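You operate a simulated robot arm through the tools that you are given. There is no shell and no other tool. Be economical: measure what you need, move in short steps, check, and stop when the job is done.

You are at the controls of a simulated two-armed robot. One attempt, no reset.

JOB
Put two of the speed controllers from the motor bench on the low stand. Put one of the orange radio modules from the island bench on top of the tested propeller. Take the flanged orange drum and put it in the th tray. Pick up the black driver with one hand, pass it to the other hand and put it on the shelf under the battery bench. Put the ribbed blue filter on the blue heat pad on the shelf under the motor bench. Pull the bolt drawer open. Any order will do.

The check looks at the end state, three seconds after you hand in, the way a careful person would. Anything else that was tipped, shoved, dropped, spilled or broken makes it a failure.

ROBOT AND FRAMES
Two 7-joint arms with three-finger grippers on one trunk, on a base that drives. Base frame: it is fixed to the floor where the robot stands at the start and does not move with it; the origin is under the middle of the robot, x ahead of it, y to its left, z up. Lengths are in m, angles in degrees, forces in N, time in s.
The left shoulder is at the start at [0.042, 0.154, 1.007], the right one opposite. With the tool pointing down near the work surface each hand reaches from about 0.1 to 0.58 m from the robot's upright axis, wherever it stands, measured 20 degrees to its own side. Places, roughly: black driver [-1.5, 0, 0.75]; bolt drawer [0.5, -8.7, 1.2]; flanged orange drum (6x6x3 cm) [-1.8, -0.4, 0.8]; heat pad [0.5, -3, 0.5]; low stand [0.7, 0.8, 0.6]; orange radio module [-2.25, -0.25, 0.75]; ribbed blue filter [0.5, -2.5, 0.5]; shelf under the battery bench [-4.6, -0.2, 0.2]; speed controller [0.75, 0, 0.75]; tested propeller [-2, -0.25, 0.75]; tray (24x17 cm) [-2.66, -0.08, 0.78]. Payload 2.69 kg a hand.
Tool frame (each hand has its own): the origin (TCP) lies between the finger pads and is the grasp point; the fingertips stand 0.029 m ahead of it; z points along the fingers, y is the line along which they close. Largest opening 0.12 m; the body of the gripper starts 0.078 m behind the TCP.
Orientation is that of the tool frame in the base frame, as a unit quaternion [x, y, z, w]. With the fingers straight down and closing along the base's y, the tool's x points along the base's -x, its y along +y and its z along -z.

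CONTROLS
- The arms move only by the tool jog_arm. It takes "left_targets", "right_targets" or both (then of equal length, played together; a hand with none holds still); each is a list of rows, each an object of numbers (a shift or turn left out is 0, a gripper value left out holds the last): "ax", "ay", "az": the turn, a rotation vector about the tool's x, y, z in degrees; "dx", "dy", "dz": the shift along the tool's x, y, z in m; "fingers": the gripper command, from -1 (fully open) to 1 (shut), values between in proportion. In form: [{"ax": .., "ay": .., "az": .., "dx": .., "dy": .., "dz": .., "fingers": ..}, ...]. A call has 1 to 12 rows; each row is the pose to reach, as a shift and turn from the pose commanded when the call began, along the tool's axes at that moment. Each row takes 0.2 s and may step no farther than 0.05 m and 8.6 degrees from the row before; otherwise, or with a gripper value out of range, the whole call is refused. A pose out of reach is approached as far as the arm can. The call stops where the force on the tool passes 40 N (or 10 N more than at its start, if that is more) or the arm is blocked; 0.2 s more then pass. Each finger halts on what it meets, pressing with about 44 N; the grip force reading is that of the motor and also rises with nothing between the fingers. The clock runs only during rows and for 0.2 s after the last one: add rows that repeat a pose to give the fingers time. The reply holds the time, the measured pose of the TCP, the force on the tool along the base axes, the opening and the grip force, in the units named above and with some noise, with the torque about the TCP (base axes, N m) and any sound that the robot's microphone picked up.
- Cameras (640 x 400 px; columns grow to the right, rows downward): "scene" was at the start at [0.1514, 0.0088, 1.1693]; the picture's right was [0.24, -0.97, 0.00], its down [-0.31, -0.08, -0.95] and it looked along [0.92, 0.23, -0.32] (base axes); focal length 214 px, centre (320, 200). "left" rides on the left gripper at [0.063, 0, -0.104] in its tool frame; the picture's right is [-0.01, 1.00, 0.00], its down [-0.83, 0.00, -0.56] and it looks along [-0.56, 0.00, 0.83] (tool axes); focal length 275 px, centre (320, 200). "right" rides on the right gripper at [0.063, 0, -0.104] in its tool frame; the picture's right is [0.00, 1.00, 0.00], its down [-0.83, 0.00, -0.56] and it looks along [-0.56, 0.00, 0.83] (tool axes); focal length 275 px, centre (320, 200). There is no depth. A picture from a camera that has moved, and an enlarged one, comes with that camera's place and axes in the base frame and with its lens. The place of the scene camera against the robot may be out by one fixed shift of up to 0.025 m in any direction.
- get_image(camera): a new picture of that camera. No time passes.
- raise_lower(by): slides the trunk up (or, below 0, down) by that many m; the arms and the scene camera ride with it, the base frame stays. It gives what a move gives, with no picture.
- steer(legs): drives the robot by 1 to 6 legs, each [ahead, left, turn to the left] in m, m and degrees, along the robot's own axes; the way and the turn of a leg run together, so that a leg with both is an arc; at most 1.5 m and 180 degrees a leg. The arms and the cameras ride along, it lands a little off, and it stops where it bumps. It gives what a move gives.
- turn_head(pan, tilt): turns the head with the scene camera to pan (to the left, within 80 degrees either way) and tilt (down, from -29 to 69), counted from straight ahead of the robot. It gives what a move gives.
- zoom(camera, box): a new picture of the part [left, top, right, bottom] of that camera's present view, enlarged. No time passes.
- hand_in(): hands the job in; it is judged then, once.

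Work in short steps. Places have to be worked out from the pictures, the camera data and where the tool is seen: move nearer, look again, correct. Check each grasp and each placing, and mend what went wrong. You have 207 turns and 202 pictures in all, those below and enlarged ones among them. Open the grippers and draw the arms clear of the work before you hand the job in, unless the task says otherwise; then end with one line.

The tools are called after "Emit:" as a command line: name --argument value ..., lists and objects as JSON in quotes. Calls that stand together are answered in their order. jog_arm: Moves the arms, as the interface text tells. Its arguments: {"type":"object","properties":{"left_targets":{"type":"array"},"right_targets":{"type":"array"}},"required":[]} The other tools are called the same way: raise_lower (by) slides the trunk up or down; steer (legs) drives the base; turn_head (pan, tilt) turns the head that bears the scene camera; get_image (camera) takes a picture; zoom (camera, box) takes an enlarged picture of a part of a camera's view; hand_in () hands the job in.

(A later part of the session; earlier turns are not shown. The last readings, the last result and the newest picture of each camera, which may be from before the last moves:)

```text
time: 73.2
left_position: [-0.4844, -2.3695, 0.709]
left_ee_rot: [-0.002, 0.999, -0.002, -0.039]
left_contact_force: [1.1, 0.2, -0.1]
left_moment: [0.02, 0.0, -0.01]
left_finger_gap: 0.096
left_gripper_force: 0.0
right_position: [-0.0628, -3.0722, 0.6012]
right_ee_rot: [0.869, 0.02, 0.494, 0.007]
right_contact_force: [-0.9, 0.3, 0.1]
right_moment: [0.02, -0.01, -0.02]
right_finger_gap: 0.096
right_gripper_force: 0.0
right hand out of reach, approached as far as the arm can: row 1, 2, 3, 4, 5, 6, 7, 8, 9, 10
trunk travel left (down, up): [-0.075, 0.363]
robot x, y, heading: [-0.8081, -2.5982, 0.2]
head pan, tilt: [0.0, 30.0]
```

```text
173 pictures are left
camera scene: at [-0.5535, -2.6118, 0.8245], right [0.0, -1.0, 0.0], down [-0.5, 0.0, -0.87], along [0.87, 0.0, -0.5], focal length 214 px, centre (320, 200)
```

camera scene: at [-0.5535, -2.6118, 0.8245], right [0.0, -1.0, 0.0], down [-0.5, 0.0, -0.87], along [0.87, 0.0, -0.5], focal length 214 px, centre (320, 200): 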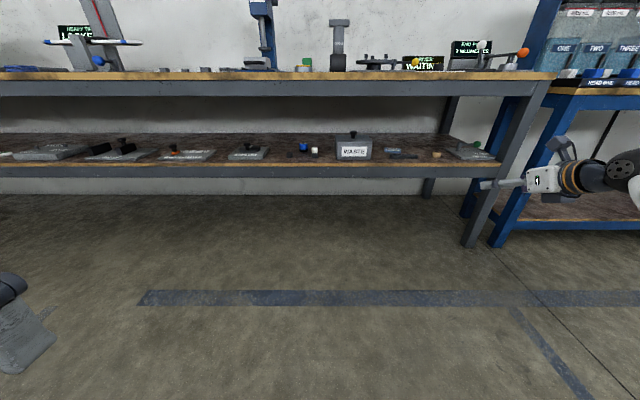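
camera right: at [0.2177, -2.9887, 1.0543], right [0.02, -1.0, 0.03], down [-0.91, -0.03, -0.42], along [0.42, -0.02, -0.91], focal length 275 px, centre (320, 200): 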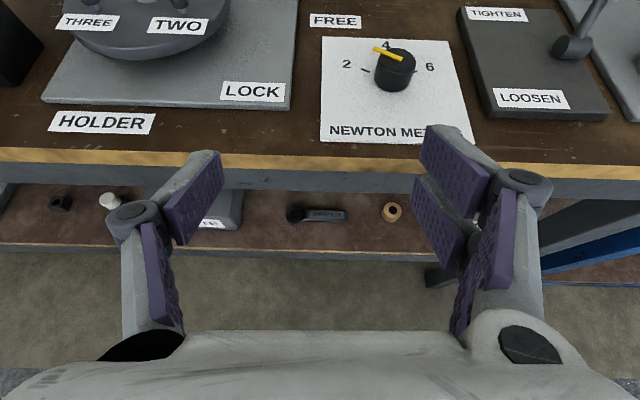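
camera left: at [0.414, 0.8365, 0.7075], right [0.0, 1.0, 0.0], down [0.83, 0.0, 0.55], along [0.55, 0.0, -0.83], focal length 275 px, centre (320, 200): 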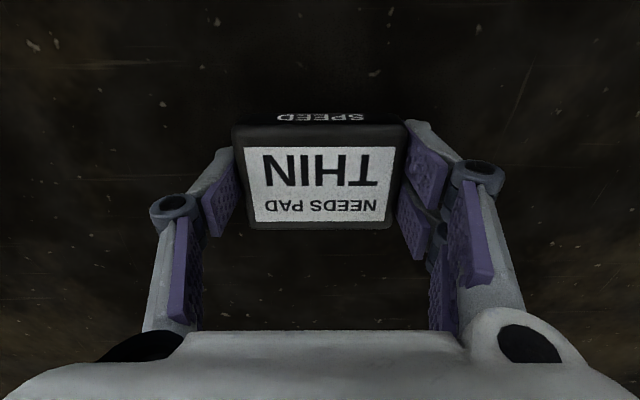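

In this orientation the hand reaches forward and low (robot-relative (0.745, -0.474, z 0.60)). I'll test bringing it inward and lower.

Emit:
jog_arm --right_targets '[{"dy": -0.04}, {"dy": -0.08}, {"dy": -0.12}, {"dy": -0.16}, {"dy": -0.16, "dx": -0.034, "dz": 0.021}, {"dy": -0.16, "dx": -0.068, "dz": 0.042}, {"dy": -0.16, "dx": -0.085, "dz": 0.052}]'

Emit:
get_image --camera "scene"

Emit:
get_image --camera "right"

```text
time: 74.6
left_position: [-0.4834, -2.3713, 0.7088]
left_ee_rot: [0.001, 0.999, -0.001, -0.038]
left_contact_force: [-1.4, -0.1, 0.6]
left_moment: [0.03, -0.07, 0.0]
left_finger_gap: 0.0959
left_gripper_force: 0.0
right_position: [-0.0363, -3.0686, 0.575]
right_ee_rot: [0.855, -0.002, 0.519, 0.003]
right_contact_force: [-1.6, 1.1, -0.5]
right_moment: [-0.03, -0.08, -0.02]
right_finger_gap: 0.0961
right_gripper_force: 0.2
right hand out of reach, approached as far as the arm can: row 1, 2, 3, 4, 5, 6
trunk travel left (down, up): [-0.075, 0.363]
robot x, y, heading: [-0.8029, -2.5997, -0.1]
head pan, tilt: [0.0, 30.0]
stopped in row 6 (right hand): the force on the tool passed its limit at 61 N (the readings are from after the stop); the commanded pose is now the measured one
```

```text
172 pictures are left
camera scene: at [-0.554, -2.6124, 0.8248], right [0.0, -1.0, 0.0], down [-0.5, 0.0, -0.87], along [0.87, 0.0, -0.5], focal length 214 px, centre (320, 200)
```

scene: 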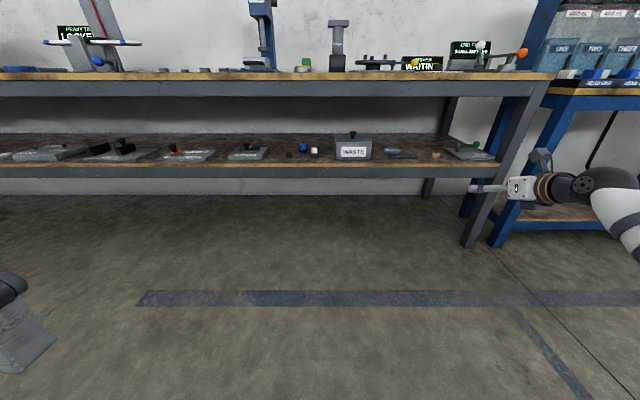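

```text
171 pictures are left
camera right: at [-0.0999, -3.068, 0.6799], right [-0.01, -1.0, 0.01], down [-0.88, 0.0, -0.48], along [0.48, -0.01, -0.88], focal length 275 px, centre (320, 200)
```

right: 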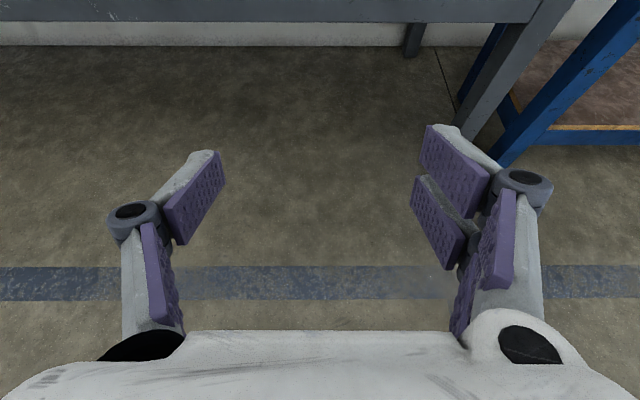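

This orientation only works on an outstretched arm, so I'll hold it and position the hand with the base and trunk. Drive left so it lines up with the filter, then forward a little, and look.

Emit:
steer --legs '[[0, 0.54, 0], [0.2, 0, 0]]'

Emit:
get_image --camera "right"

Emit:
get_image --camera "scene"

```text
time: 80.4
left_position: [-0.2857, -1.8294, 0.7096]
left_ee_rot: [-0.001, 0.999, -0.001, -0.039]
left_contact_force: [-0.7, 0.2, 0.7]
left_moment: [0.0, 0.03, 0.01]
left_finger_gap: 0.0962
left_gripper_force: 0.1
right_position: [0.1622, -2.5271, 0.5728]
right_ee_rot: [0.856, -0.002, 0.516, 0.002]
right_contact_force: [-0.1, 0.5, 0.0]
right_moment: [0.01, 0.01, -0.01]
right_finger_gap: 0.0957
right_gripper_force: 0.2
trunk travel left (down, up): [-0.075, 0.363]
robot x, y, heading: [-0.6089, -2.0564, -0.1]
head pan, tilt: [0.0, 30.0]
```

```text
170 pictures are left
camera right: at [0.0988, -2.5268, 0.6774], right [-0.01, -1.0, 0.01], down [-0.88, 0.0, -0.48], along [0.48, -0.01, -0.88], focal length 275 px, centre (320, 200)
```

right: 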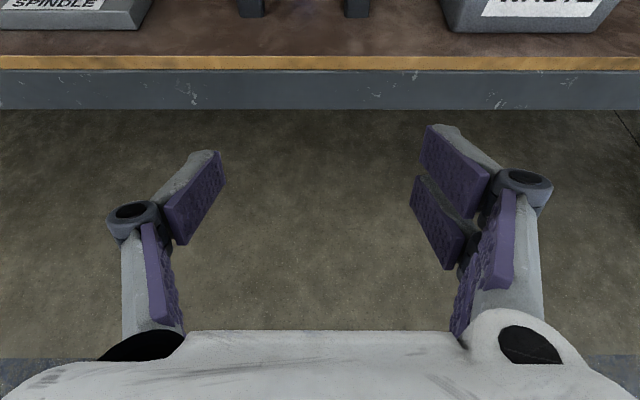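

```text
169 pictures are left
camera scene: at [-0.3551, -2.0716, 0.8245], right [0.0, -1.0, 0.0], down [-0.5, 0.0, -0.87], along [0.87, 0.0, -0.5], focal length 214 px, centre (320, 200)
```

scene: 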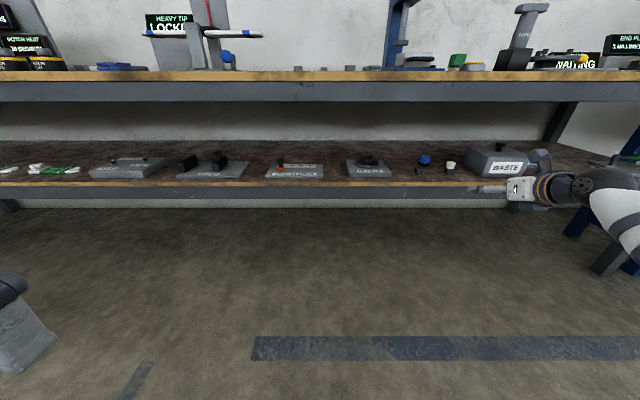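

The filter sits behind two small items (a cube and a white knob ~5 cm tall), so I'll go in above them and then descend. Next: narrow the fingers a bit and drive forward 0.2 to triangulate the shelf height.

Emit:
jog_arm --right_targets '[{"fingers": -0.4}, {"fingers": -0.4}]'

Emit:
steer --legs '[[0.16, 0, 0]]'

Emit:
get_image --camera "right"

```text
time: 81.0
left_position: [-0.2847, -1.829, 0.7099]
left_ee_rot: [0.001, 0.999, -0.001, -0.039]
left_contact_force: [0.4, -1.2, 0.1]
left_moment: [0.05, -0.02, 0.01]
left_finger_gap: 0.0962
left_gripper_force: 0.0
right_position: [0.161, -2.5273, 0.5721]
right_ee_rot: [0.856, -0.003, 0.517, 0.003]
right_contact_force: [-0.4, -0.1, -0.3]
right_moment: [0.0, 0.02, -0.04]
right_finger_gap: 0.0842
right_gripper_force: 0.0
trunk travel left (down, up): [-0.075, 0.363]
robot x, y, heading: [-0.6083, -2.0594, 0.2]
head pan, tilt: [0.0, 30.0]
```

```text
time: 82.5
left_position: [-0.126, -1.8303, 0.7087]
left_ee_rot: [0.0, 0.999, 0.0, -0.039]
left_contact_force: [-0.4, 0.2, -0.3]
left_moment: [-0.01, 0.02, 0.0]
left_finger_gap: 0.0961
left_gripper_force: 0.0
right_position: [0.3212, -2.5273, 0.5739]
right_ee_rot: [0.856, -0.003, 0.516, 0.002]
right_contact_force: [-0.4, 0.4, -0.3]
right_moment: [-0.05, -0.01, -0.03]
right_finger_gap: 0.084
right_gripper_force: 0.0
trunk travel left (down, up): [-0.075, 0.363]
robot x, y, heading: [-0.449, -2.0555, 0.0]
head pan, tilt: [0.0, 30.0]
```

```text
168 pictures are left
camera right: at [0.2582, -2.5265, 0.6774], right [0.0, -1.0, 0.01], down [-0.88, 0.0, -0.48], along [0.48, -0.01, -0.88], focal length 275 px, centre (320, 200)
```

right: 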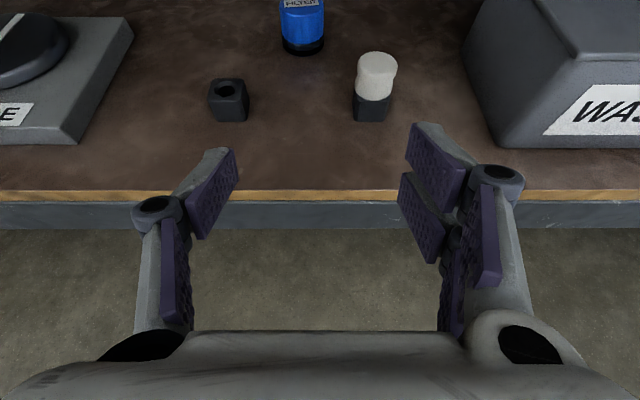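

The shelf top is at z≈0.50 with its front at x≈0.362. The filter is at about (0.536, -2.512), top 0.545, and the knob top is 0.553. At TCP z 0.573 the fingers clear everything, so I'll drive in most of the way and check.

Emit:
steer --legs '[[0.0, 0.015, 0], [0.13, 0, 0]]'

Emit:
get_image --camera "right"

Emit:
get_image --camera "scene"

```text
time: 84.1
left_position: [0.0039, -1.8142, 0.7089]
left_ee_rot: [-0.001, 0.999, -0.001, -0.039]
left_contact_force: [0.0, -0.8, 0.2]
left_moment: [-0.04, -0.01, -0.01]
left_finger_gap: 0.0958
left_gripper_force: 0.0
right_position: [0.4517, -2.5112, 0.5743]
right_ee_rot: [0.856, -0.002, 0.518, 0.003]
right_contact_force: [1.5, 0.7, 2.7]
right_moment: [-0.12, 0.0, 0.04]
right_finger_gap: 0.0839
right_gripper_force: 0.0
trunk travel left (down, up): [-0.075, 0.363]
robot x, y, heading: [-0.3201, -2.0425, 0.1]
head pan, tilt: [0.0, 30.0]
```

```text
167 pictures are left
camera right: at [0.3881, -2.5108, 0.678], right [0.0, -1.0, 0.01], down [-0.88, 0.0, -0.48], along [0.48, -0.01, -0.88], focal length 275 px, centre (320, 200)
```

right: 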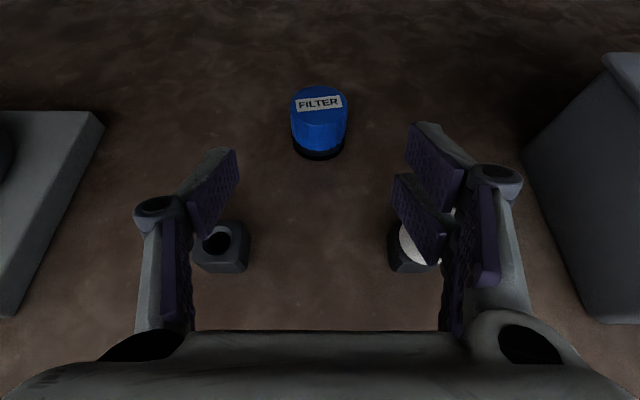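

```text
166 pictures are left
camera scene: at [-0.0663, -2.0562, 0.8246], right [0.0, -1.0, 0.0], down [-0.5, 0.0, -0.87], along [0.87, 0.0, -0.5], focal length 214 px, centre (320, 200)
```

scene: 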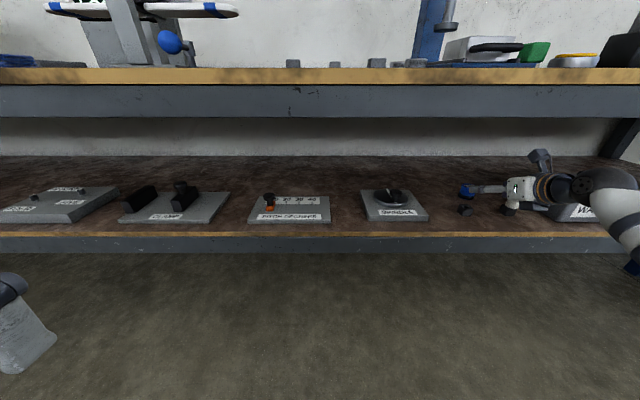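

There's a slight upward force, so the right finger may be grazing the white knob. I'll raise the trunk 1.2 cm and look closely.

Emit:
raise_lower --by 0.012

Emit:
zoom --camera "right" --box '[340, 120, 540, 300]'

Emit:
zoom --camera "scene" --box '[440, 130, 640, 250]'

```text
time: 84.7
left_position: [0.004, -1.8137, 0.7211]
left_ee_rot: [-0.001, 0.999, -0.002, -0.04]
left_contact_force: [0.4, -0.4, -0.4]
left_moment: [-0.01, -0.01, 0.0]
left_finger_gap: 0.0958
left_gripper_force: 0.1
right_position: [0.4513, -2.5123, 0.5848]
right_ee_rot: [0.857, -0.002, 0.516, 0.003]
right_contact_force: [0.2, -0.5, -0.3]
right_moment: [0.03, 0.02, 0.01]
right_finger_gap: 0.0841
right_gripper_force: 0.0
trunk travel left (down, up): [-0.087, 0.351]
robot x, y, heading: [-0.3196, -2.0461, -0.1]
head pan, tilt: [0.0, 30.0]
```

```text
2.22 times, centred on (440, 210) of right
camera zoom: at [0.3884, -2.5112, 0.6894], right [0.0, -1.0, 0.01], down [-0.88, 0.0, -0.48], along [0.48, -0.01, -0.88], focal length 612 px, centre (53, 178)
```

zoom: 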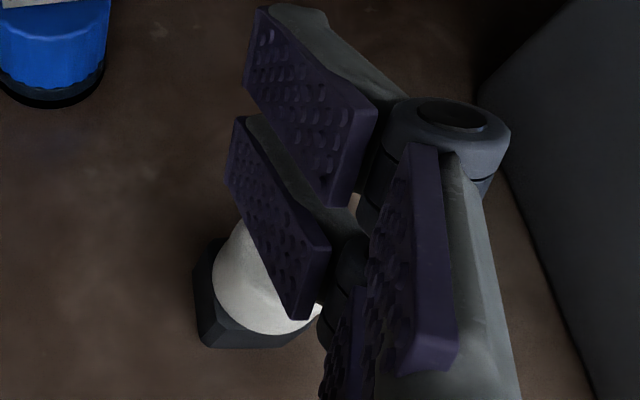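

```text
3.20 times, centred on (540, 190) of scene
camera zoom: at [-0.0706, -2.0564, 0.8383], right [0.0, -1.0, 0.0], down [-0.5, 0.0, -0.87], along [0.87, 0.0, -0.5], focal length 686 px, centre (-384, 232)
```

zoom: 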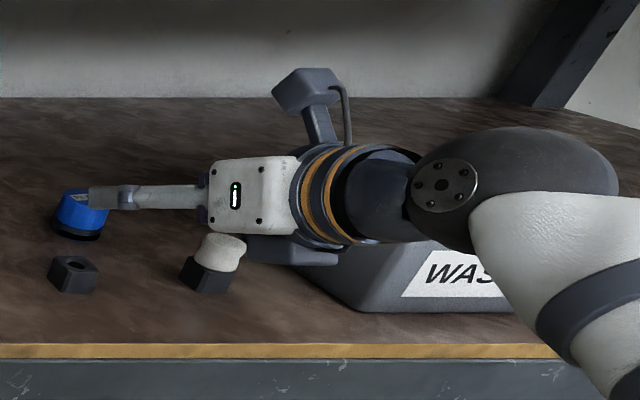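

The knob hasn't moved and there's clearance now. I'll drive forward 0.078 and look.

Emit:
steer --legs '[[0.078, 0, 0]]'

Emit:
get_image --camera "right"

Emit:
zoom --camera "scene" --box '[440, 130, 640, 250]'

```text
time: 85.8
left_position: [0.0811, -1.814, 0.7213]
left_ee_rot: [-0.001, 0.999, -0.001, -0.04]
left_contact_force: [0.3, 0.1, -0.3]
left_moment: [-0.03, -0.01, -0.01]
left_finger_gap: 0.0962
left_gripper_force: 0.0
right_position: [0.5292, -2.5108, 0.5857]
right_ee_rot: [0.856, -0.002, 0.517, 0.002]
right_contact_force: [-0.7, -0.4, -0.8]
right_moment: [0.0, 0.02, 0.01]
right_finger_gap: 0.0838
right_gripper_force: 0.0
trunk travel left (down, up): [-0.087, 0.351]
robot x, y, heading: [-0.2418, -2.0441, -0.1]
head pan, tilt: [0.0, 30.0]
```

```text
163 pictures are left
camera right: at [0.4665, -2.5104, 0.6898], right [0.0, -1.0, 0.01], down [-0.88, 0.0, -0.48], along [0.48, -0.01, -0.88], focal length 275 px, centre (320, 200)
```

right: 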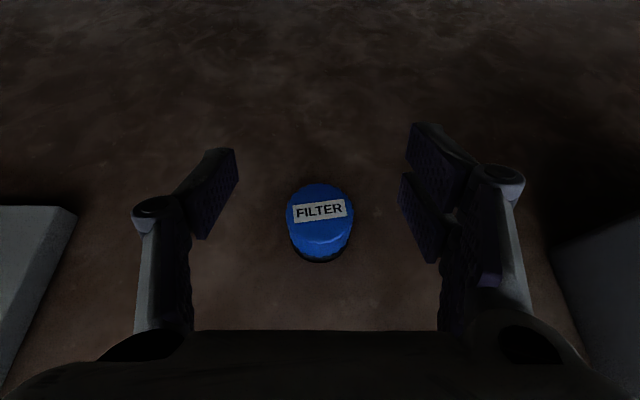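

```text
3.20 times, centred on (540, 190) of scene
camera zoom: at [0.007, -2.0562, 0.8383], right [0.0, -1.0, 0.0], down [-0.5, 0.0, -0.87], along [0.87, 0.0, -0.5], focal length 686 px, centre (-384, 232)
```

zoom: 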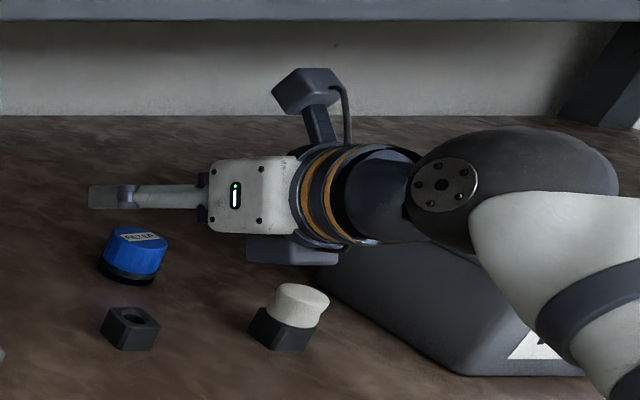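

The filter is centred laterally at x≈0.540. I'll lower 3 cm, watching the knob and the block under the wrist.

Emit:
raise_lower --by -0.03

Emit:
zoom --camera "scene" --box '[440, 130, 640, 250]'

Emit:
get_image --camera "right"

```text
time: 86.5
left_position: [0.0829, -1.8151, 0.6886]
left_ee_rot: [-0.001, 0.999, -0.002, -0.041]
left_contact_force: [-1.0, 0.3, -0.5]
left_moment: [0.01, -0.01, -0.01]
left_finger_gap: 0.0959
left_gripper_force: 0.1
right_position: [0.5308, -2.5116, 0.5493]
right_ee_rot: [0.857, -0.001, 0.515, 0.001]
right_contact_force: [-0.6, 0.6, 1.1]
right_moment: [-0.02, 0.01, -0.01]
right_finger_gap: 0.084
right_gripper_force: 0.1
trunk travel left (down, up): [-0.057, 0.381]
robot x, y, heading: [-0.2408, -2.0462, -0.0]
head pan, tilt: [0.0, 30.0]
```

```text
3.20 times, centred on (540, 190) of scene
camera zoom: at [0.0179, -2.0561, 0.8049], right [0.0, -1.0, 0.0], down [-0.5, 0.0, -0.87], along [0.87, 0.0, -0.5], focal length 686 px, centre (-384, 232)
```

zoom: 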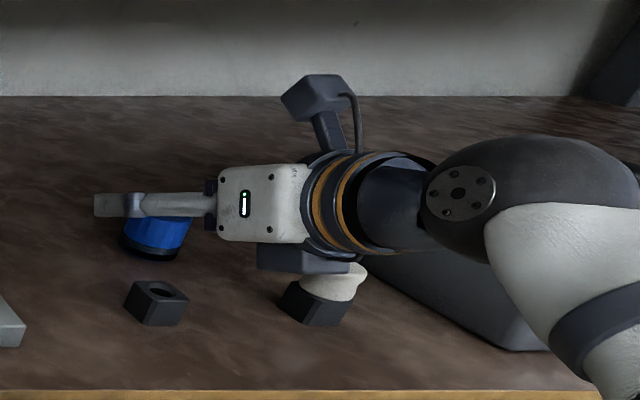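

```text
160 pictures are left
camera right: at [0.4693, -2.5108, 0.6544], right [0.0, -1.0, 0.01], down [-0.88, 0.0, -0.47], along [0.47, -0.01, -0.88], focal length 275 px, centre (320, 200)
```

right: 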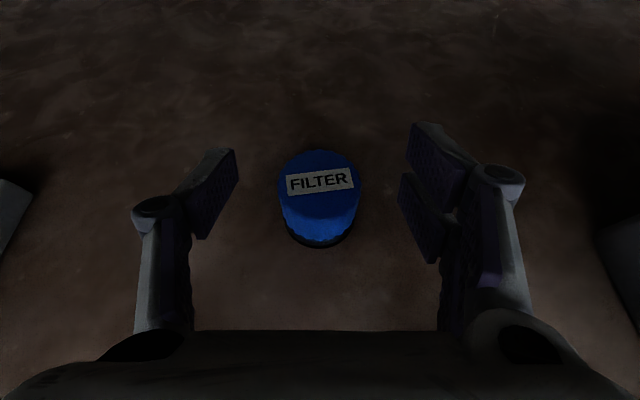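

No contact yet. I'll go 0.8 cm lower for a better bite.

Emit:
raise_lower --by -0.007

Emit:
zoom --camera "scene" --box '[440, 150, 600, 250]'

```text
time: 87.1
left_position: [0.0825, -1.8162, 0.6806]
left_ee_rot: [0.0, 0.999, -0.003, -0.041]
left_contact_force: [-0.3, -0.2, 0.0]
left_moment: [0.0, -0.02, -0.01]
left_finger_gap: 0.0958
left_gripper_force: 0.1
right_position: [0.5322, -2.5107, 0.5417]
right_ee_rot: [0.858, 0.0, 0.514, 0.001]
right_contact_force: [-1.6, 0.1, -0.7]
right_moment: [0.02, -0.01, 0.0]
right_finger_gap: 0.0837
right_gripper_force: 0.1
trunk travel left (down, up): [-0.05, 0.388]
robot x, y, heading: [-0.243, -2.0421, 0.3]
head pan, tilt: [0.0, 30.0]
```

```text
4.00 times, centred on (520, 200) of scene
camera zoom: at [0.0203, -2.0561, 0.7977], right [0.0, -1.0, 0.0], down [-0.5, 0.0, -0.87], along [0.87, 0.0, -0.5], focal length 858 px, centre (-480, 200)
```

zoom: 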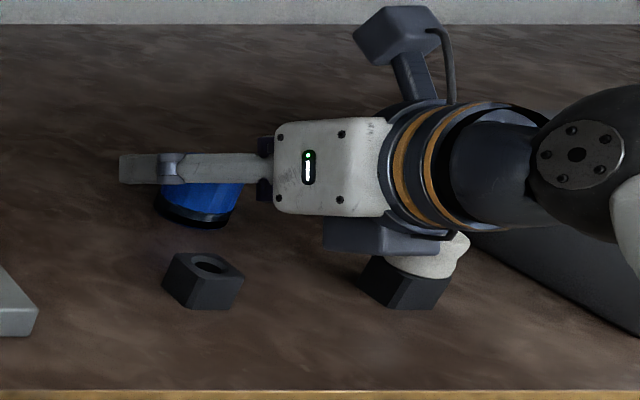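

Still clear at z 0.542, so I'll close the fingers on the filter.

Emit:
jog_arm --right_targets '[{"fingers": 1}, {"fingers": 1}, {"fingers": 1}]'

Emit:
get_image --camera "right"

```text
time: 87.9
left_position: [0.0832, -1.8143, 0.6816]
left_ee_rot: [-0.001, 0.999, -0.003, -0.041]
left_contact_force: [0.3, 0.3, -0.5]
left_moment: [0.0, 0.01, 0.01]
left_finger_gap: 0.0961
left_gripper_force: 0.1
right_position: [0.5323, -2.5109, 0.5416]
right_ee_rot: [0.859, 0.0, 0.513, 0.001]
right_contact_force: [0.2, 0.4, 1.4]
right_moment: [-0.05, 0.0, -0.03]
right_finger_gap: 0.0395
right_gripper_force: 43.6
trunk travel left (down, up): [-0.05, 0.388]
robot x, y, heading: [-0.2431, -2.0427, -0.1]
head pan, tilt: [0.0, 30.0]
```

```text
158 pictures are left
camera right: at [0.4703, -2.5113, 0.6461], right [0.0, -1.0, 0.01], down [-0.88, 0.0, -0.47], along [0.47, -0.01, -0.88], focal length 275 px, centre (320, 200)
```

right: 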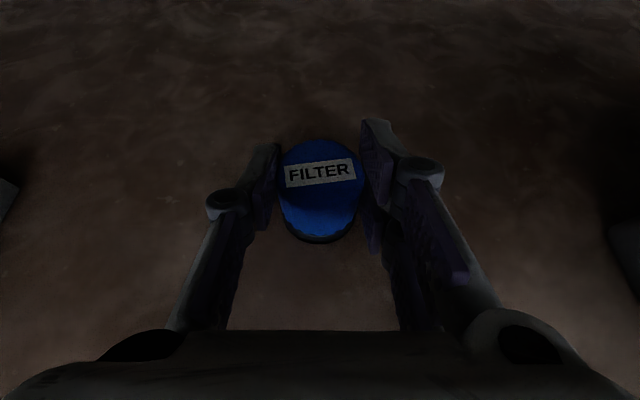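

The filter is gripped. Lift 3 cm, then back straight out between the small items.

Emit:
raise_lower --by 0.03

Emit:
zoom --camera "scene" --box '[440, 130, 640, 250]'

Emit:
steer --legs '[[-0.26, 0, 0]]'

Emit:
get_image --camera "scene"

Emit:
get_image --camera "right"

```text
time: 88.7
left_position: [0.0833, -1.8149, 0.7116]
left_ee_rot: [-0.001, 0.999, -0.003, -0.041]
left_contact_force: [-0.4, 0.2, 0.2]
left_moment: [-0.02, 0.02, -0.04]
left_finger_gap: 0.096
left_gripper_force: 0.0
right_position: [0.5337, -2.5107, 0.5703]
right_ee_rot: [0.859, -0.001, 0.511, 0.002]
right_contact_force: [-0.5, 0.8, -0.6]
right_moment: [-0.01, -0.01, 0.01]
right_finger_gap: 0.0394
right_gripper_force: 44.3
trunk travel left (down, up): [-0.08, 0.358]
robot x, y, heading: [-0.2381, -2.0398, -0.0]
head pan, tilt: [0.0, 30.0]
```

```text
3.20 times, centred on (540, 190) of scene
camera zoom: at [0.01, -2.0562, 0.8301], right [0.0, -1.0, 0.0], down [-0.5, 0.0, -0.87], along [0.87, 0.0, -0.5], focal length 686 px, centre (-384, 232)
```

zoom: 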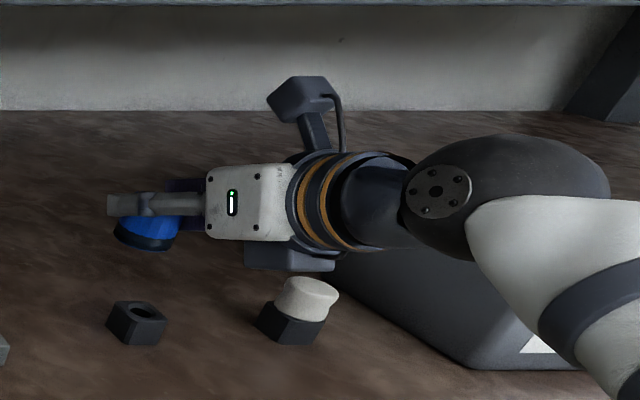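

```text
time: 90.5
left_position: [-0.1759, -1.815, 0.7117]
left_ee_rot: [-0.003, 0.999, -0.003, -0.041]
left_contact_force: [-0.4, 0.8, -0.8]
left_moment: [-0.03, -0.03, 0.02]
left_finger_gap: 0.0958
left_gripper_force: 0.0
right_position: [0.2756, -2.5102, 0.5704]
right_ee_rot: [0.859, 0.001, 0.512, 0.0]
right_contact_force: [0.4, -0.9, 0.0]
right_moment: [-0.01, -0.01, 0.0]
right_finger_gap: 0.0392
right_gripper_force: 44.1
trunk travel left (down, up): [-0.08, 0.358]
robot x, y, heading: [-0.497, -2.0453, 0.4]
head pan, tilt: [0.0, 30.0]
```

```text
156 pictures are left
camera scene: at [-0.2483, -2.0561, 0.8302], right [0.0, -1.0, 0.0], down [-0.5, 0.0, -0.87], along [0.87, 0.0, -0.5], focal length 214 px, centre (320, 200)
```

scene: 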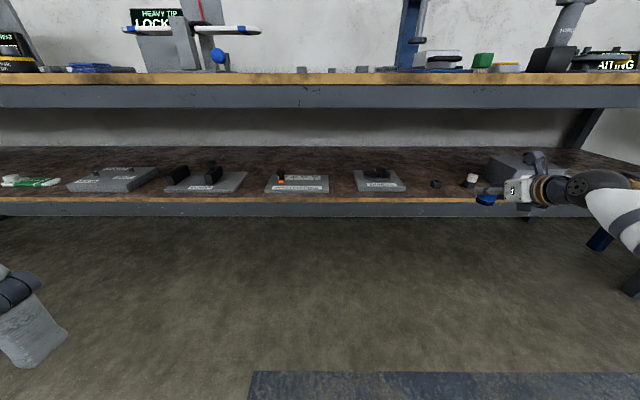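

```text
155 pictures are left
camera right: at [0.2138, -2.5097, 0.6758], right [0.0, -1.0, 0.01], down [-0.88, -0.01, -0.47], along [0.47, 0.0, -0.88], focal length 275 px, centre (320, 200)
```

right: 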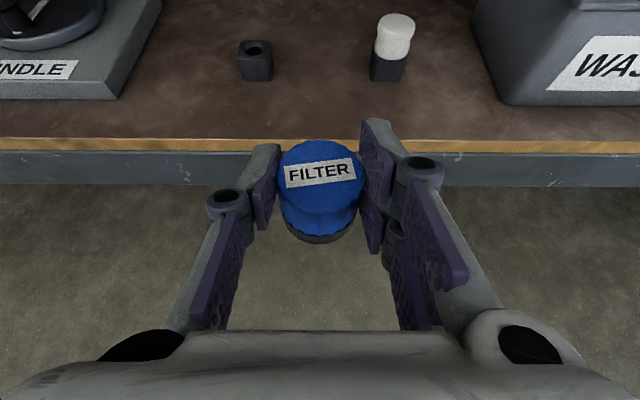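

The filter is out and the other items are undisturbed. I'll drive right to line up with the heat pad.

Emit:
steer --legs '[[-0.05, 0, 0], [0, -0.465, 0]]'

Emit:
get_image --camera "right"

Emit:
get_image --camera "scene"

```text
time: 95.1
left_position: [-0.223, -2.2738, 0.7105]
left_ee_rot: [-0.003, 0.999, -0.003, -0.041]
left_contact_force: [0.7, -0.4, 0.2]
left_moment: [0.01, -0.01, 0.01]
left_finger_gap: 0.0959
left_gripper_force: 0.0
right_position: [0.2284, -2.9676, 0.5713]
right_ee_rot: [0.859, 0.003, 0.512, -0.001]
right_contact_force: [-0.1, -0.2, -0.1]
right_moment: [-0.01, -0.02, 0.04]
right_finger_gap: 0.0393
right_gripper_force: 43.7
trunk travel left (down, up): [-0.08, 0.358]
robot x, y, heading: [-0.5481, -2.504, 0.2]
head pan, tilt: [0.0, 30.0]
```

```text
154 pictures are left
camera right: at [0.1669, -2.968, 0.6758], right [0.01, -1.0, 0.01], down [-0.88, -0.01, -0.47], along [0.47, 0.0, -0.88], focal length 275 px, centre (320, 200)
```

right: 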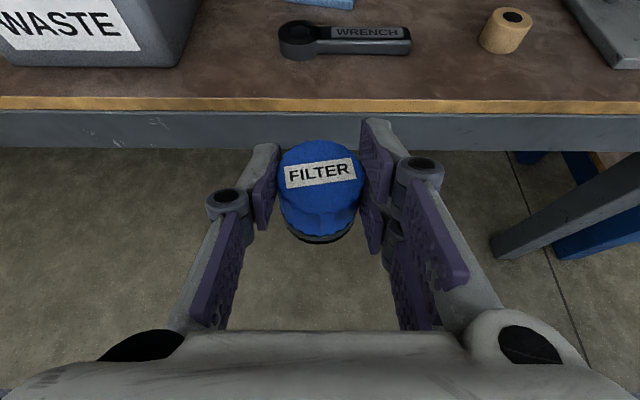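

```text
153 pictures are left
camera scene: at [-0.2962, -2.5153, 0.8302], right [0.01, -1.0, 0.0], down [-0.5, 0.0, -0.87], along [0.87, 0.01, -0.5], focal length 214 px, centre (320, 200)
```

scene: 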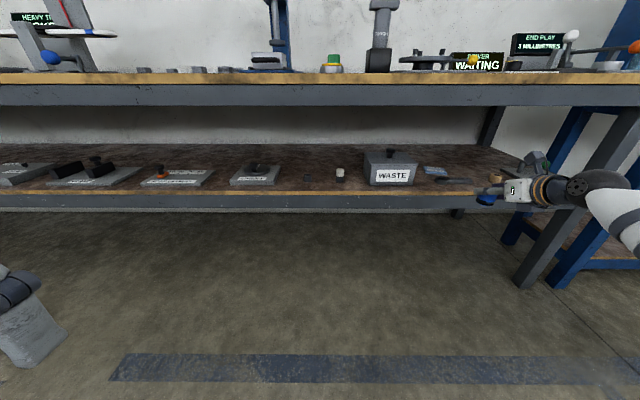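

Aligned roughly; drive forward to bring the pad into view.

Emit:
steer --legs '[[0.14, 0, 0]]'

Emit:
get_image --camera "right"

Emit:
get_image --camera "scene"

```text
time: 96.4
left_position: [-0.0854, -2.2718, 0.7116]
left_ee_rot: [-0.005, 0.999, -0.003, -0.041]
left_contact_force: [-0.2, -0.2, 0.1]
left_moment: [-0.01, 0.01, 0.03]
left_finger_gap: 0.0962
left_gripper_force: 0.1
right_position: [0.3672, -2.9657, 0.5713]
right_ee_rot: [0.859, 0.002, 0.512, 0.0]
right_contact_force: [0.1, -0.1, -0.6]
right_moment: [0.01, 0.01, 0.05]
right_finger_gap: 0.039
right_gripper_force: 44.0
trunk travel left (down, up): [-0.08, 0.358]
robot x, y, heading: [-0.4078, -2.5039, 0.4]
head pan, tilt: [0.0, 30.0]
```

```text
152 pictures are left
camera right: at [0.3064, -2.9664, 0.6759], right [0.01, -1.0, 0.01], down [-0.88, -0.01, -0.47], along [0.47, 0.0, -0.88], focal length 275 px, centre (320, 200)
```

right: 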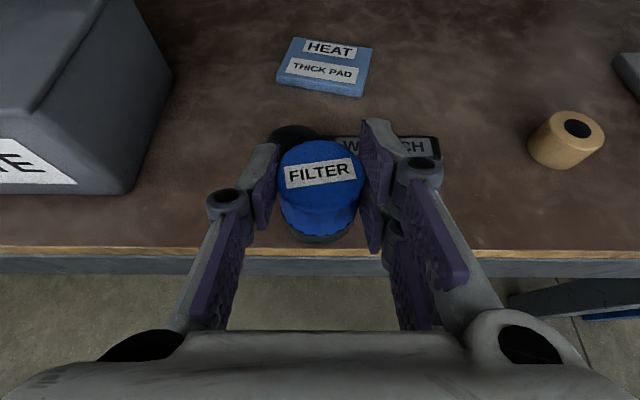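

```text
151 pictures are left
camera scene: at [-0.1572, -2.5141, 0.8302], right [0.01, -1.0, 0.0], down [-0.5, 0.0, -0.87], along [0.87, 0.01, -0.5], focal length 214 px, centre (320, 200)
```

scene: 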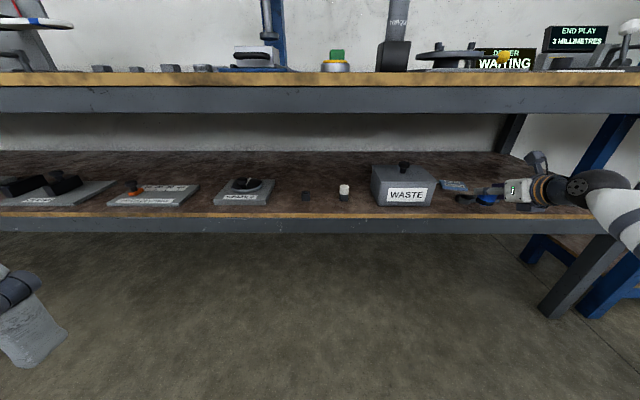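

The pad centre is at about (0.535, -2.970). I'll raise 2 cm to clear the wrench and drive in 0.16.

Emit:
raise_lower --by 0.02

Emit:
steer --legs '[[0.158, 0, 0]]'

Emit:
get_image --camera "right"

Emit:
zoom --camera "scene" --box '[440, 130, 640, 250]'

```text
time: 97.1
left_position: [-0.0863, -2.2734, 0.7322]
left_ee_rot: [-0.004, 0.999, -0.004, -0.042]
left_contact_force: [-0.2, -1.0, 0.3]
left_moment: [0.06, 0.0, 0.02]
left_finger_gap: 0.0961
left_gripper_force: 0.0
right_position: [0.3688, -2.967, 0.5913]
right_ee_rot: [0.859, 0.003, 0.512, 0.0]
right_contact_force: [1.0, 0.2, -0.2]
right_moment: [0.0, 0.0, -0.01]
right_finger_gap: 0.0395
right_gripper_force: 44.1
trunk travel left (down, up): [-0.1, 0.338]
robot x, y, heading: [-0.4074, -2.502, 0.4]
head pan, tilt: [0.0, 30.0]
```

```text
time: 98.5
left_position: [0.0711, -2.2717, 0.7314]
left_ee_rot: [-0.004, 0.999, -0.003, -0.042]
left_contact_force: [-0.2, -0.1, 0.4]
left_moment: [0.04, 0.01, 0.01]
left_finger_gap: 0.0961
left_gripper_force: 0.1
right_position: [0.5251, -2.9651, 0.5899]
right_ee_rot: [0.859, 0.002, 0.512, 0.0]
right_contact_force: [1.0, 0.3, 0.2]
right_moment: [0.0, -0.02, 0.0]
right_finger_gap: 0.0391
right_gripper_force: 44.1
trunk travel left (down, up): [-0.1, 0.338]
robot x, y, heading: [-0.2528, -2.504, 0.5]
head pan, tilt: [0.0, 30.0]
```

```text
150 pictures are left
camera right: at [0.4623, -2.9654, 0.6958], right [0.01, -1.0, 0.01], down [-0.88, -0.01, -0.47], along [0.47, 0.0, -0.88], focal length 275 px, centre (320, 200)
```

right: 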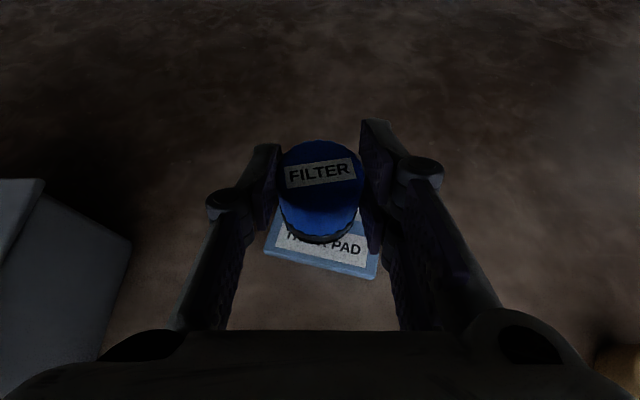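

```text
3.20 times, centred on (540, 190) of scene
camera zoom: at [-0.0092, -2.5131, 0.8536], right [0.01, -1.0, 0.0], down [-0.5, 0.0, -0.87], along [0.87, 0.01, -0.5], focal length 686 px, centre (-384, 232)
```

zoom: 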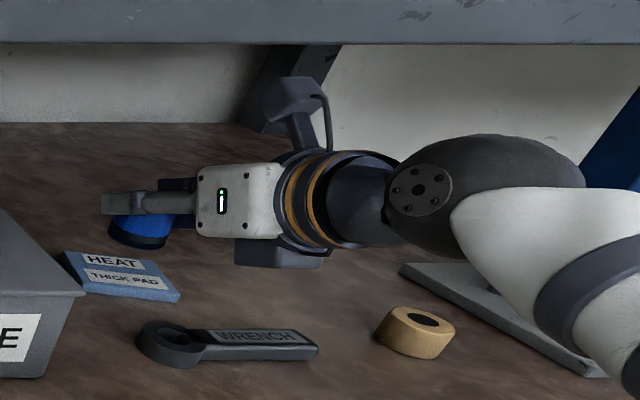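

The filter is over the pad. Lowering towards contact.

Emit:
raise_lower --by -0.028

Emit:
zoom --camera "scene" --box '[440, 150, 600, 250]'

```text
time: 99.2
left_position: [0.0714, -2.2705, 0.7043]
left_ee_rot: [-0.004, 0.999, -0.003, -0.04]
left_contact_force: [0.4, 0.0, 1.0]
left_moment: [0.02, -0.01, -0.03]
left_finger_gap: 0.096
left_gripper_force: 0.0
right_position: [0.5237, -2.9662, 0.5629]
right_ee_rot: [0.858, 0.002, 0.513, 0.0]
right_contact_force: [0.4, -0.3, -1.1]
right_moment: [0.0, 0.02, 0.0]
right_finger_gap: 0.0397
right_gripper_force: 43.7
trunk travel left (down, up): [-0.072, 0.366]
robot x, y, heading: [-0.2526, -2.5021, 0.2]
head pan, tilt: [0.0, 30.0]
```

```text
4.00 times, centred on (520, 200) of scene
camera zoom: at [0.0015, -2.5129, 0.8212], right [0.01, -1.0, 0.0], down [-0.5, 0.0, -0.87], along [0.87, 0.01, -0.5], focal length 858 px, centre (-480, 200)
```

zoom: 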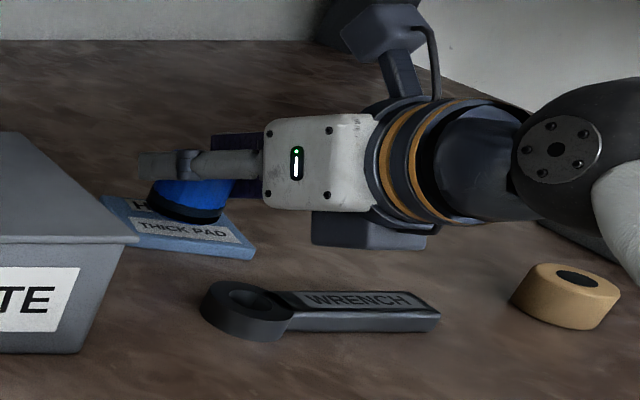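

Emit:
raise_lower --by -0.005

Emit:
raise_lower --by -0.003

```text
time: 99.8
left_position: [0.0705, -2.2722, 0.6975]
left_ee_rot: [-0.003, 0.999, -0.002, -0.041]
left_contact_force: [0.8, 0.9, -0.1]
left_moment: [-0.03, -0.02, 0.0]
left_finger_gap: 0.096
left_gripper_force: 0.0
right_position: [0.5239, -2.9648, 0.5577]
right_ee_rot: [0.858, 0.002, 0.513, 0.0]
right_contact_force: [0.6, -0.1, 0.3]
right_moment: [0.0, 0.03, 0.03]
right_finger_gap: 0.0393
right_gripper_force: 44.0
trunk travel left (down, up): [-0.067, 0.371]
robot x, y, heading: [-0.2483, -2.5004, 0.3]
head pan, tilt: [0.0, 30.0]
```

```text
time: 100.3
left_position: [0.0701, -2.2715, 0.6948]
left_ee_rot: [-0.005, 0.999, -0.004, -0.041]
left_contact_force: [0.3, -0.2, 0.6]
left_moment: [-0.01, -0.01, -0.01]
left_finger_gap: 0.096
left_gripper_force: 0.0
right_position: [0.5239, -2.9651, 0.5549]
right_ee_rot: [0.858, 0.003, 0.513, -0.001]
right_contact_force: [0.4, -0.1, 0.5]
right_moment: [0.02, 0.05, 0.0]
right_finger_gap: 0.0393
right_gripper_force: 43.9
trunk travel left (down, up): [-0.064, 0.374]
robot x, y, heading: [-0.2506, -2.5044, 0.4]
head pan, tilt: [0.0, 30.0]
```

No contact yet, so I'll continue in 3 mm steps.

Emit:
raise_lower --by -0.003

Emit:
raise_lower --by -0.002

Emit:
zoom --camera "scene" --box '[450, 160, 530, 220]'

```text
time: 100.8
left_position: [0.071, -2.2714, 0.6925]
left_ee_rot: [-0.004, 0.999, -0.004, -0.041]
left_contact_force: [-0.5, 0.6, 0.1]
left_moment: [0.01, 0.0, 0.03]
left_finger_gap: 0.0961
left_gripper_force: 0.1
right_position: [0.5242, -2.966, 0.5512]
right_ee_rot: [0.859, 0.003, 0.512, -0.001]
right_contact_force: [-0.3, -0.5, -1.5]
right_moment: [-0.02, -0.03, -0.04]
right_finger_gap: 0.0395
right_gripper_force: 44.0
trunk travel left (down, up): [-0.061, 0.377]
robot x, y, heading: [-0.2505, -2.4999, 0.6]
head pan, tilt: [0.0, 30.0]
```

```text
time: 101.3
left_position: [0.0709, -2.2706, 0.6901]
left_ee_rot: [-0.005, 0.999, -0.004, -0.041]
left_contact_force: [-1.0, 0.0, -0.3]
left_moment: [-0.01, 0.0, -0.04]
left_finger_gap: 0.0961
left_gripper_force: 0.1
right_position: [0.524, -2.9669, 0.5511]
right_ee_rot: [0.858, 0.002, 0.514, -0.001]
right_contact_force: [0.3, 0.3, 5.0]
right_moment: [-0.08, -0.09, -0.01]
right_finger_gap: 0.0394
right_gripper_force: 44.0
trunk travel left (down, up): [-0.059, 0.379]
robot x, y, heading: [-0.2486, -2.4972, 0.6]
head pan, tilt: [0.0, 30.0]
```

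```text
6.67 times, centred on (490, 190) of scene
camera zoom: at [0.0061, -2.5127, 0.8071], right [0.01, -1.0, 0.0], down [-0.5, 0.0, -0.87], along [0.87, 0.01, -0.5], focal length 1430 px, centre (-813, 267)
```

zoom: 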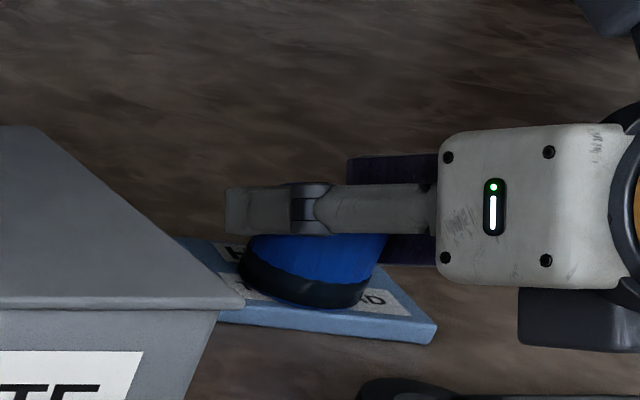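

Contact is made (5 N) and the filter sits on the pad. Release by opening moderately, then raise and back out.

Emit:
jog_arm --right_targets '[{"fingers": -0.3}, {"fingers": -0.3}, {"fingers": -0.3}]'

Emit:
raise_lower --by 0.035

Emit:
steer --legs '[[-0.2, 0, 0]]'

Emit:
get_image --camera "right"

Emit:
zoom --camera "scene" --box '[280, 130, 480, 250]'

```text
time: 102.1
left_position: [0.0699, -2.272, 0.6921]
left_ee_rot: [-0.004, 0.999, -0.004, -0.041]
left_contact_force: [-0.7, -0.1, -0.2]
left_moment: [-0.01, -0.04, 0.0]
left_finger_gap: 0.096
left_gripper_force: 0.2
right_position: [0.5233, -2.966, 0.5497]
right_ee_rot: [0.859, 0.003, 0.512, 0.0]
right_contact_force: [0.5, -0.8, 0.2]
right_moment: [-0.02, -0.02, 0.06]
right_finger_gap: 0.0779
right_gripper_force: 0.0
trunk travel left (down, up): [-0.059, 0.379]
robot x, y, heading: [-0.2529, -2.5033, 0.6]
head pan, tilt: [0.0, 30.0]
```

```text
time: 102.9
left_position: [0.0718, -2.2713, 0.725]
left_ee_rot: [-0.005, 0.999, -0.004, -0.042]
left_contact_force: [-0.3, -0.4, -1.6]
left_moment: [-0.02, -0.01, 0.03]
left_finger_gap: 0.0961
left_gripper_force: 0.1
right_position: [0.5235, -2.9668, 0.5837]
right_ee_rot: [0.858, 0.001, 0.513, 0.001]
right_contact_force: [-0.1, 0.3, -0.1]
right_moment: [0.02, 0.01, -0.01]
right_finger_gap: 0.0779
right_gripper_force: 0.0
trunk travel left (down, up): [-0.094, 0.344]
robot x, y, heading: [-0.2501, -2.5011, 0.2]
head pan, tilt: [0.0, 30.0]
```

```text
time: 104.5
left_position: [-0.1285, -2.2735, 0.7259]
left_ee_rot: [-0.003, 0.999, -0.003, -0.041]
left_contact_force: [0.4, 0.1, 0.0]
left_moment: [-0.03, 0.0, 0.01]
left_finger_gap: 0.0961
left_gripper_force: 0.1
right_position: [0.3243, -2.9673, 0.5852]
right_ee_rot: [0.859, 0.002, 0.512, 0.0]
right_contact_force: [-0.6, 0.0, 0.1]
right_moment: [0.01, -0.01, -0.06]
right_finger_gap: 0.078
right_gripper_force: 0.0
trunk travel left (down, up): [-0.094, 0.344]
robot x, y, heading: [-0.4498, -2.5051, 0.2]
head pan, tilt: [0.0, 30.0]
```

```text
146 pictures are left
camera right: at [0.263, -2.9672, 0.6898], right [0.01, -1.0, 0.01], down [-0.88, -0.01, -0.47], along [0.47, 0.0, -0.88], focal length 275 px, centre (320, 200)
```

right: 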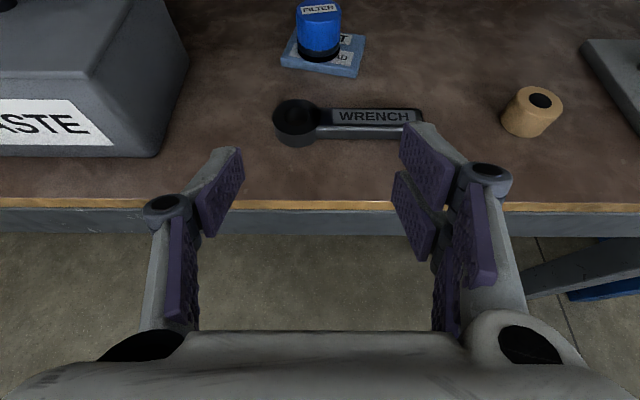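

```text
3.20 times, centred on (380, 190) of scene
camera zoom: at [-0.2061, -2.5145, 0.8465], right [0.01, -1.0, 0.0], down [-0.5, 0.0, -0.87], along [0.87, 0.01, -0.5], focal length 686 px, centre (128, 232)
```

zoom: 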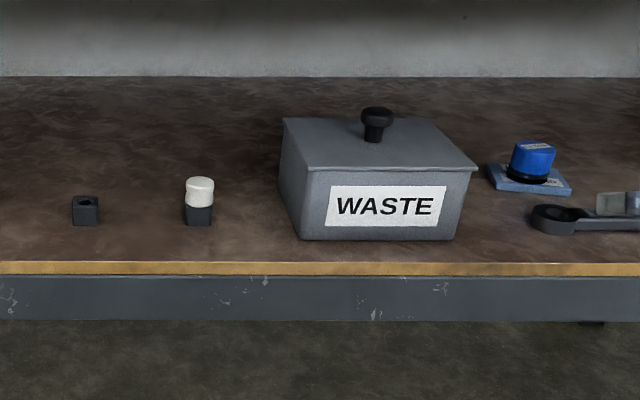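

The filter is on the heat pad and the neighbours are undisturbed. Next is the bolt drawer at y≈-8.7: back off, raise the trunk, and look along the route to the right.

Emit:
steer --legs '[[-0.35, 0, 0]]'

Emit:
raise_lower --by 0.3

Emit:
turn_head --pan -75 --tilt 20

Emit:
get_image --camera "scene"

```text
time: 106.8
left_position: [-0.4764, -2.2754, 0.7261]
left_ee_rot: [-0.005, 0.999, -0.004, -0.041]
left_contact_force: [-0.7, 0.1, -0.3]
left_moment: [0.03, -0.01, -0.02]
left_finger_gap: 0.096
left_gripper_force: 0.1
right_position: [-0.0241, -2.9689, 0.5848]
right_ee_rot: [0.859, 0.003, 0.512, -0.001]
right_contact_force: [0.3, -0.9, 0.1]
right_moment: [-0.02, -0.01, 0.01]
right_finger_gap: 0.0781
right_gripper_force: 0.0
trunk travel left (down, up): [-0.094, 0.344]
robot x, y, heading: [-0.7995, -2.5047, 0.6]
head pan, tilt: [0.0, 30.0]
```

```text
time: 109.8
left_position: [-0.4769, -2.2743, 1.0234]
left_ee_rot: [-0.004, 0.999, -0.004, -0.042]
left_contact_force: [0.7, -0.1, 0.5]
left_moment: [-0.01, 0.02, 0.0]
left_finger_gap: 0.0961
left_gripper_force: 0.0
right_position: [-0.0582, -2.969, 1.116]
right_ee_rot: [0.765, 0.002, 0.644, -0.001]
right_contact_force: [0.9, -0.4, -0.5]
right_moment: [0.0, -0.01, -0.01]
right_finger_gap: 0.0781
right_gripper_force: 0.2
trunk travel left (down, up): [-0.394, 0.044]
robot x, y, heading: [-0.7993, -2.5037, 0.1]
head pan, tilt: [0.0, 30.0]
```

```text
time: 111.3
left_position: [-0.4767, -2.275, 1.0247]
left_ee_rot: [-0.005, 0.999, -0.004, -0.041]
left_contact_force: [-1.2, 0.0, 0.7]
left_moment: [0.01, 0.03, -0.01]
left_finger_gap: 0.0958
left_gripper_force: 0.2
right_position: [-0.058, -2.9684, 1.117]
right_ee_rot: [0.765, 0.002, 0.644, -0.001]
right_contact_force: [-0.1, -0.9, 0.1]
right_moment: [0.04, 0.0, -0.02]
right_finger_gap: 0.078
right_gripper_force: 0.0
trunk travel left (down, up): [-0.394, 0.044]
robot x, y, heading: [-0.8016, -2.5049, 0.4]
head pan, tilt: [-75.0, 20.0]
```

```text
144 pictures are left
camera scene: at [-0.7276, -2.6081, 1.19], right [-0.96, -0.27, 0.0], down [-0.09, 0.33, -0.94], along [0.25, -0.91, -0.34], focal length 214 px, centre (320, 200)
```

scene: 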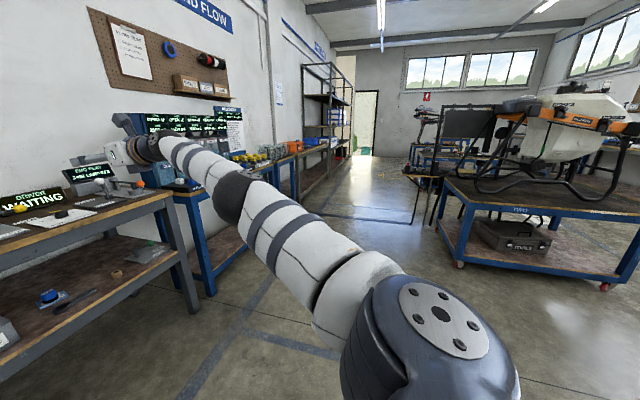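

The aisle looks clear between the wall benches and the cart. Drive right 3 m and look again.

Emit:
steer --legs '[[0.05, -1.5, 0], [0, -1.5, 0]]'

Emit:
get_image --camera "scene"

```text
refused: leg 1 is longer than a leg can be; nothing moved
```

```text
143 pictures are left
camera scene: at [-0.7276, -2.6081, 1.19], right [-0.96, -0.27, 0.0], down [-0.09, 0.33, -0.94], along [0.25, -0.91, -0.34], focal length 214 px, centre (320, 200)
```

scene: 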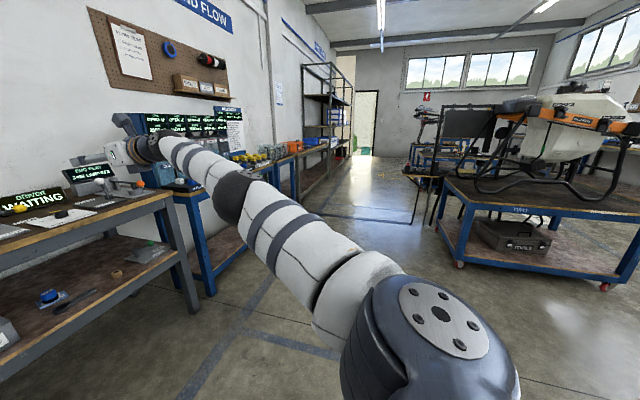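

That leg was slightly too long; repeat with 1.45 m legs.

Emit:
steer --legs '[[0.0, -1.45, 0], [0, -1.45, 0]]'

Emit:
get_image --camera "scene"

```text
time: 133.5
left_position: [-0.4621, -5.1908, 1.0256]
left_ee_rot: [-0.001, 0.999, -0.004, -0.041]
left_contact_force: [-0.7, 0.3, 0.1]
left_moment: [0.01, 0.0, 0.0]
left_finger_gap: 0.096
left_gripper_force: 0.0
right_position: [-0.0485, -5.8889, 1.1162]
right_ee_rot: [0.765, 0.0, 0.644, 0.001]
right_contact_force: [0.0, -0.1, 0.3]
right_moment: [-0.01, 0.02, 0.03]
right_finger_gap: 0.078
right_gripper_force: 0.0
trunk travel left (down, up): [-0.394, 0.044]
robot x, y, heading: [-0.7895, -5.4191, 0.2]
head pan, tilt: [-75.0, 20.0]
```

```text
142 pictures are left
camera scene: at [-0.7152, -5.522, 1.19], right [-0.97, -0.26, 0.0], down [-0.09, 0.33, -0.94], along [0.24, -0.91, -0.34], focal length 214 px, centre (320, 200)
```

scene: 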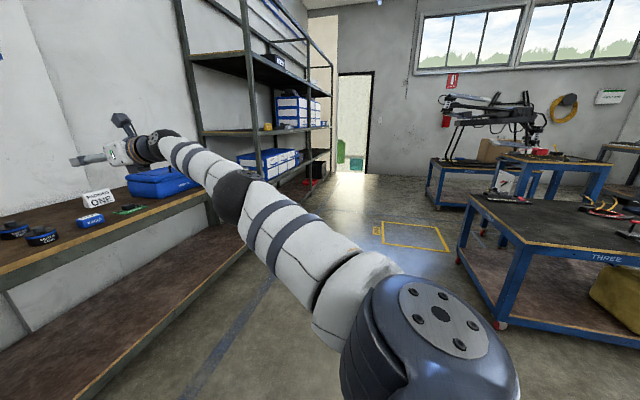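

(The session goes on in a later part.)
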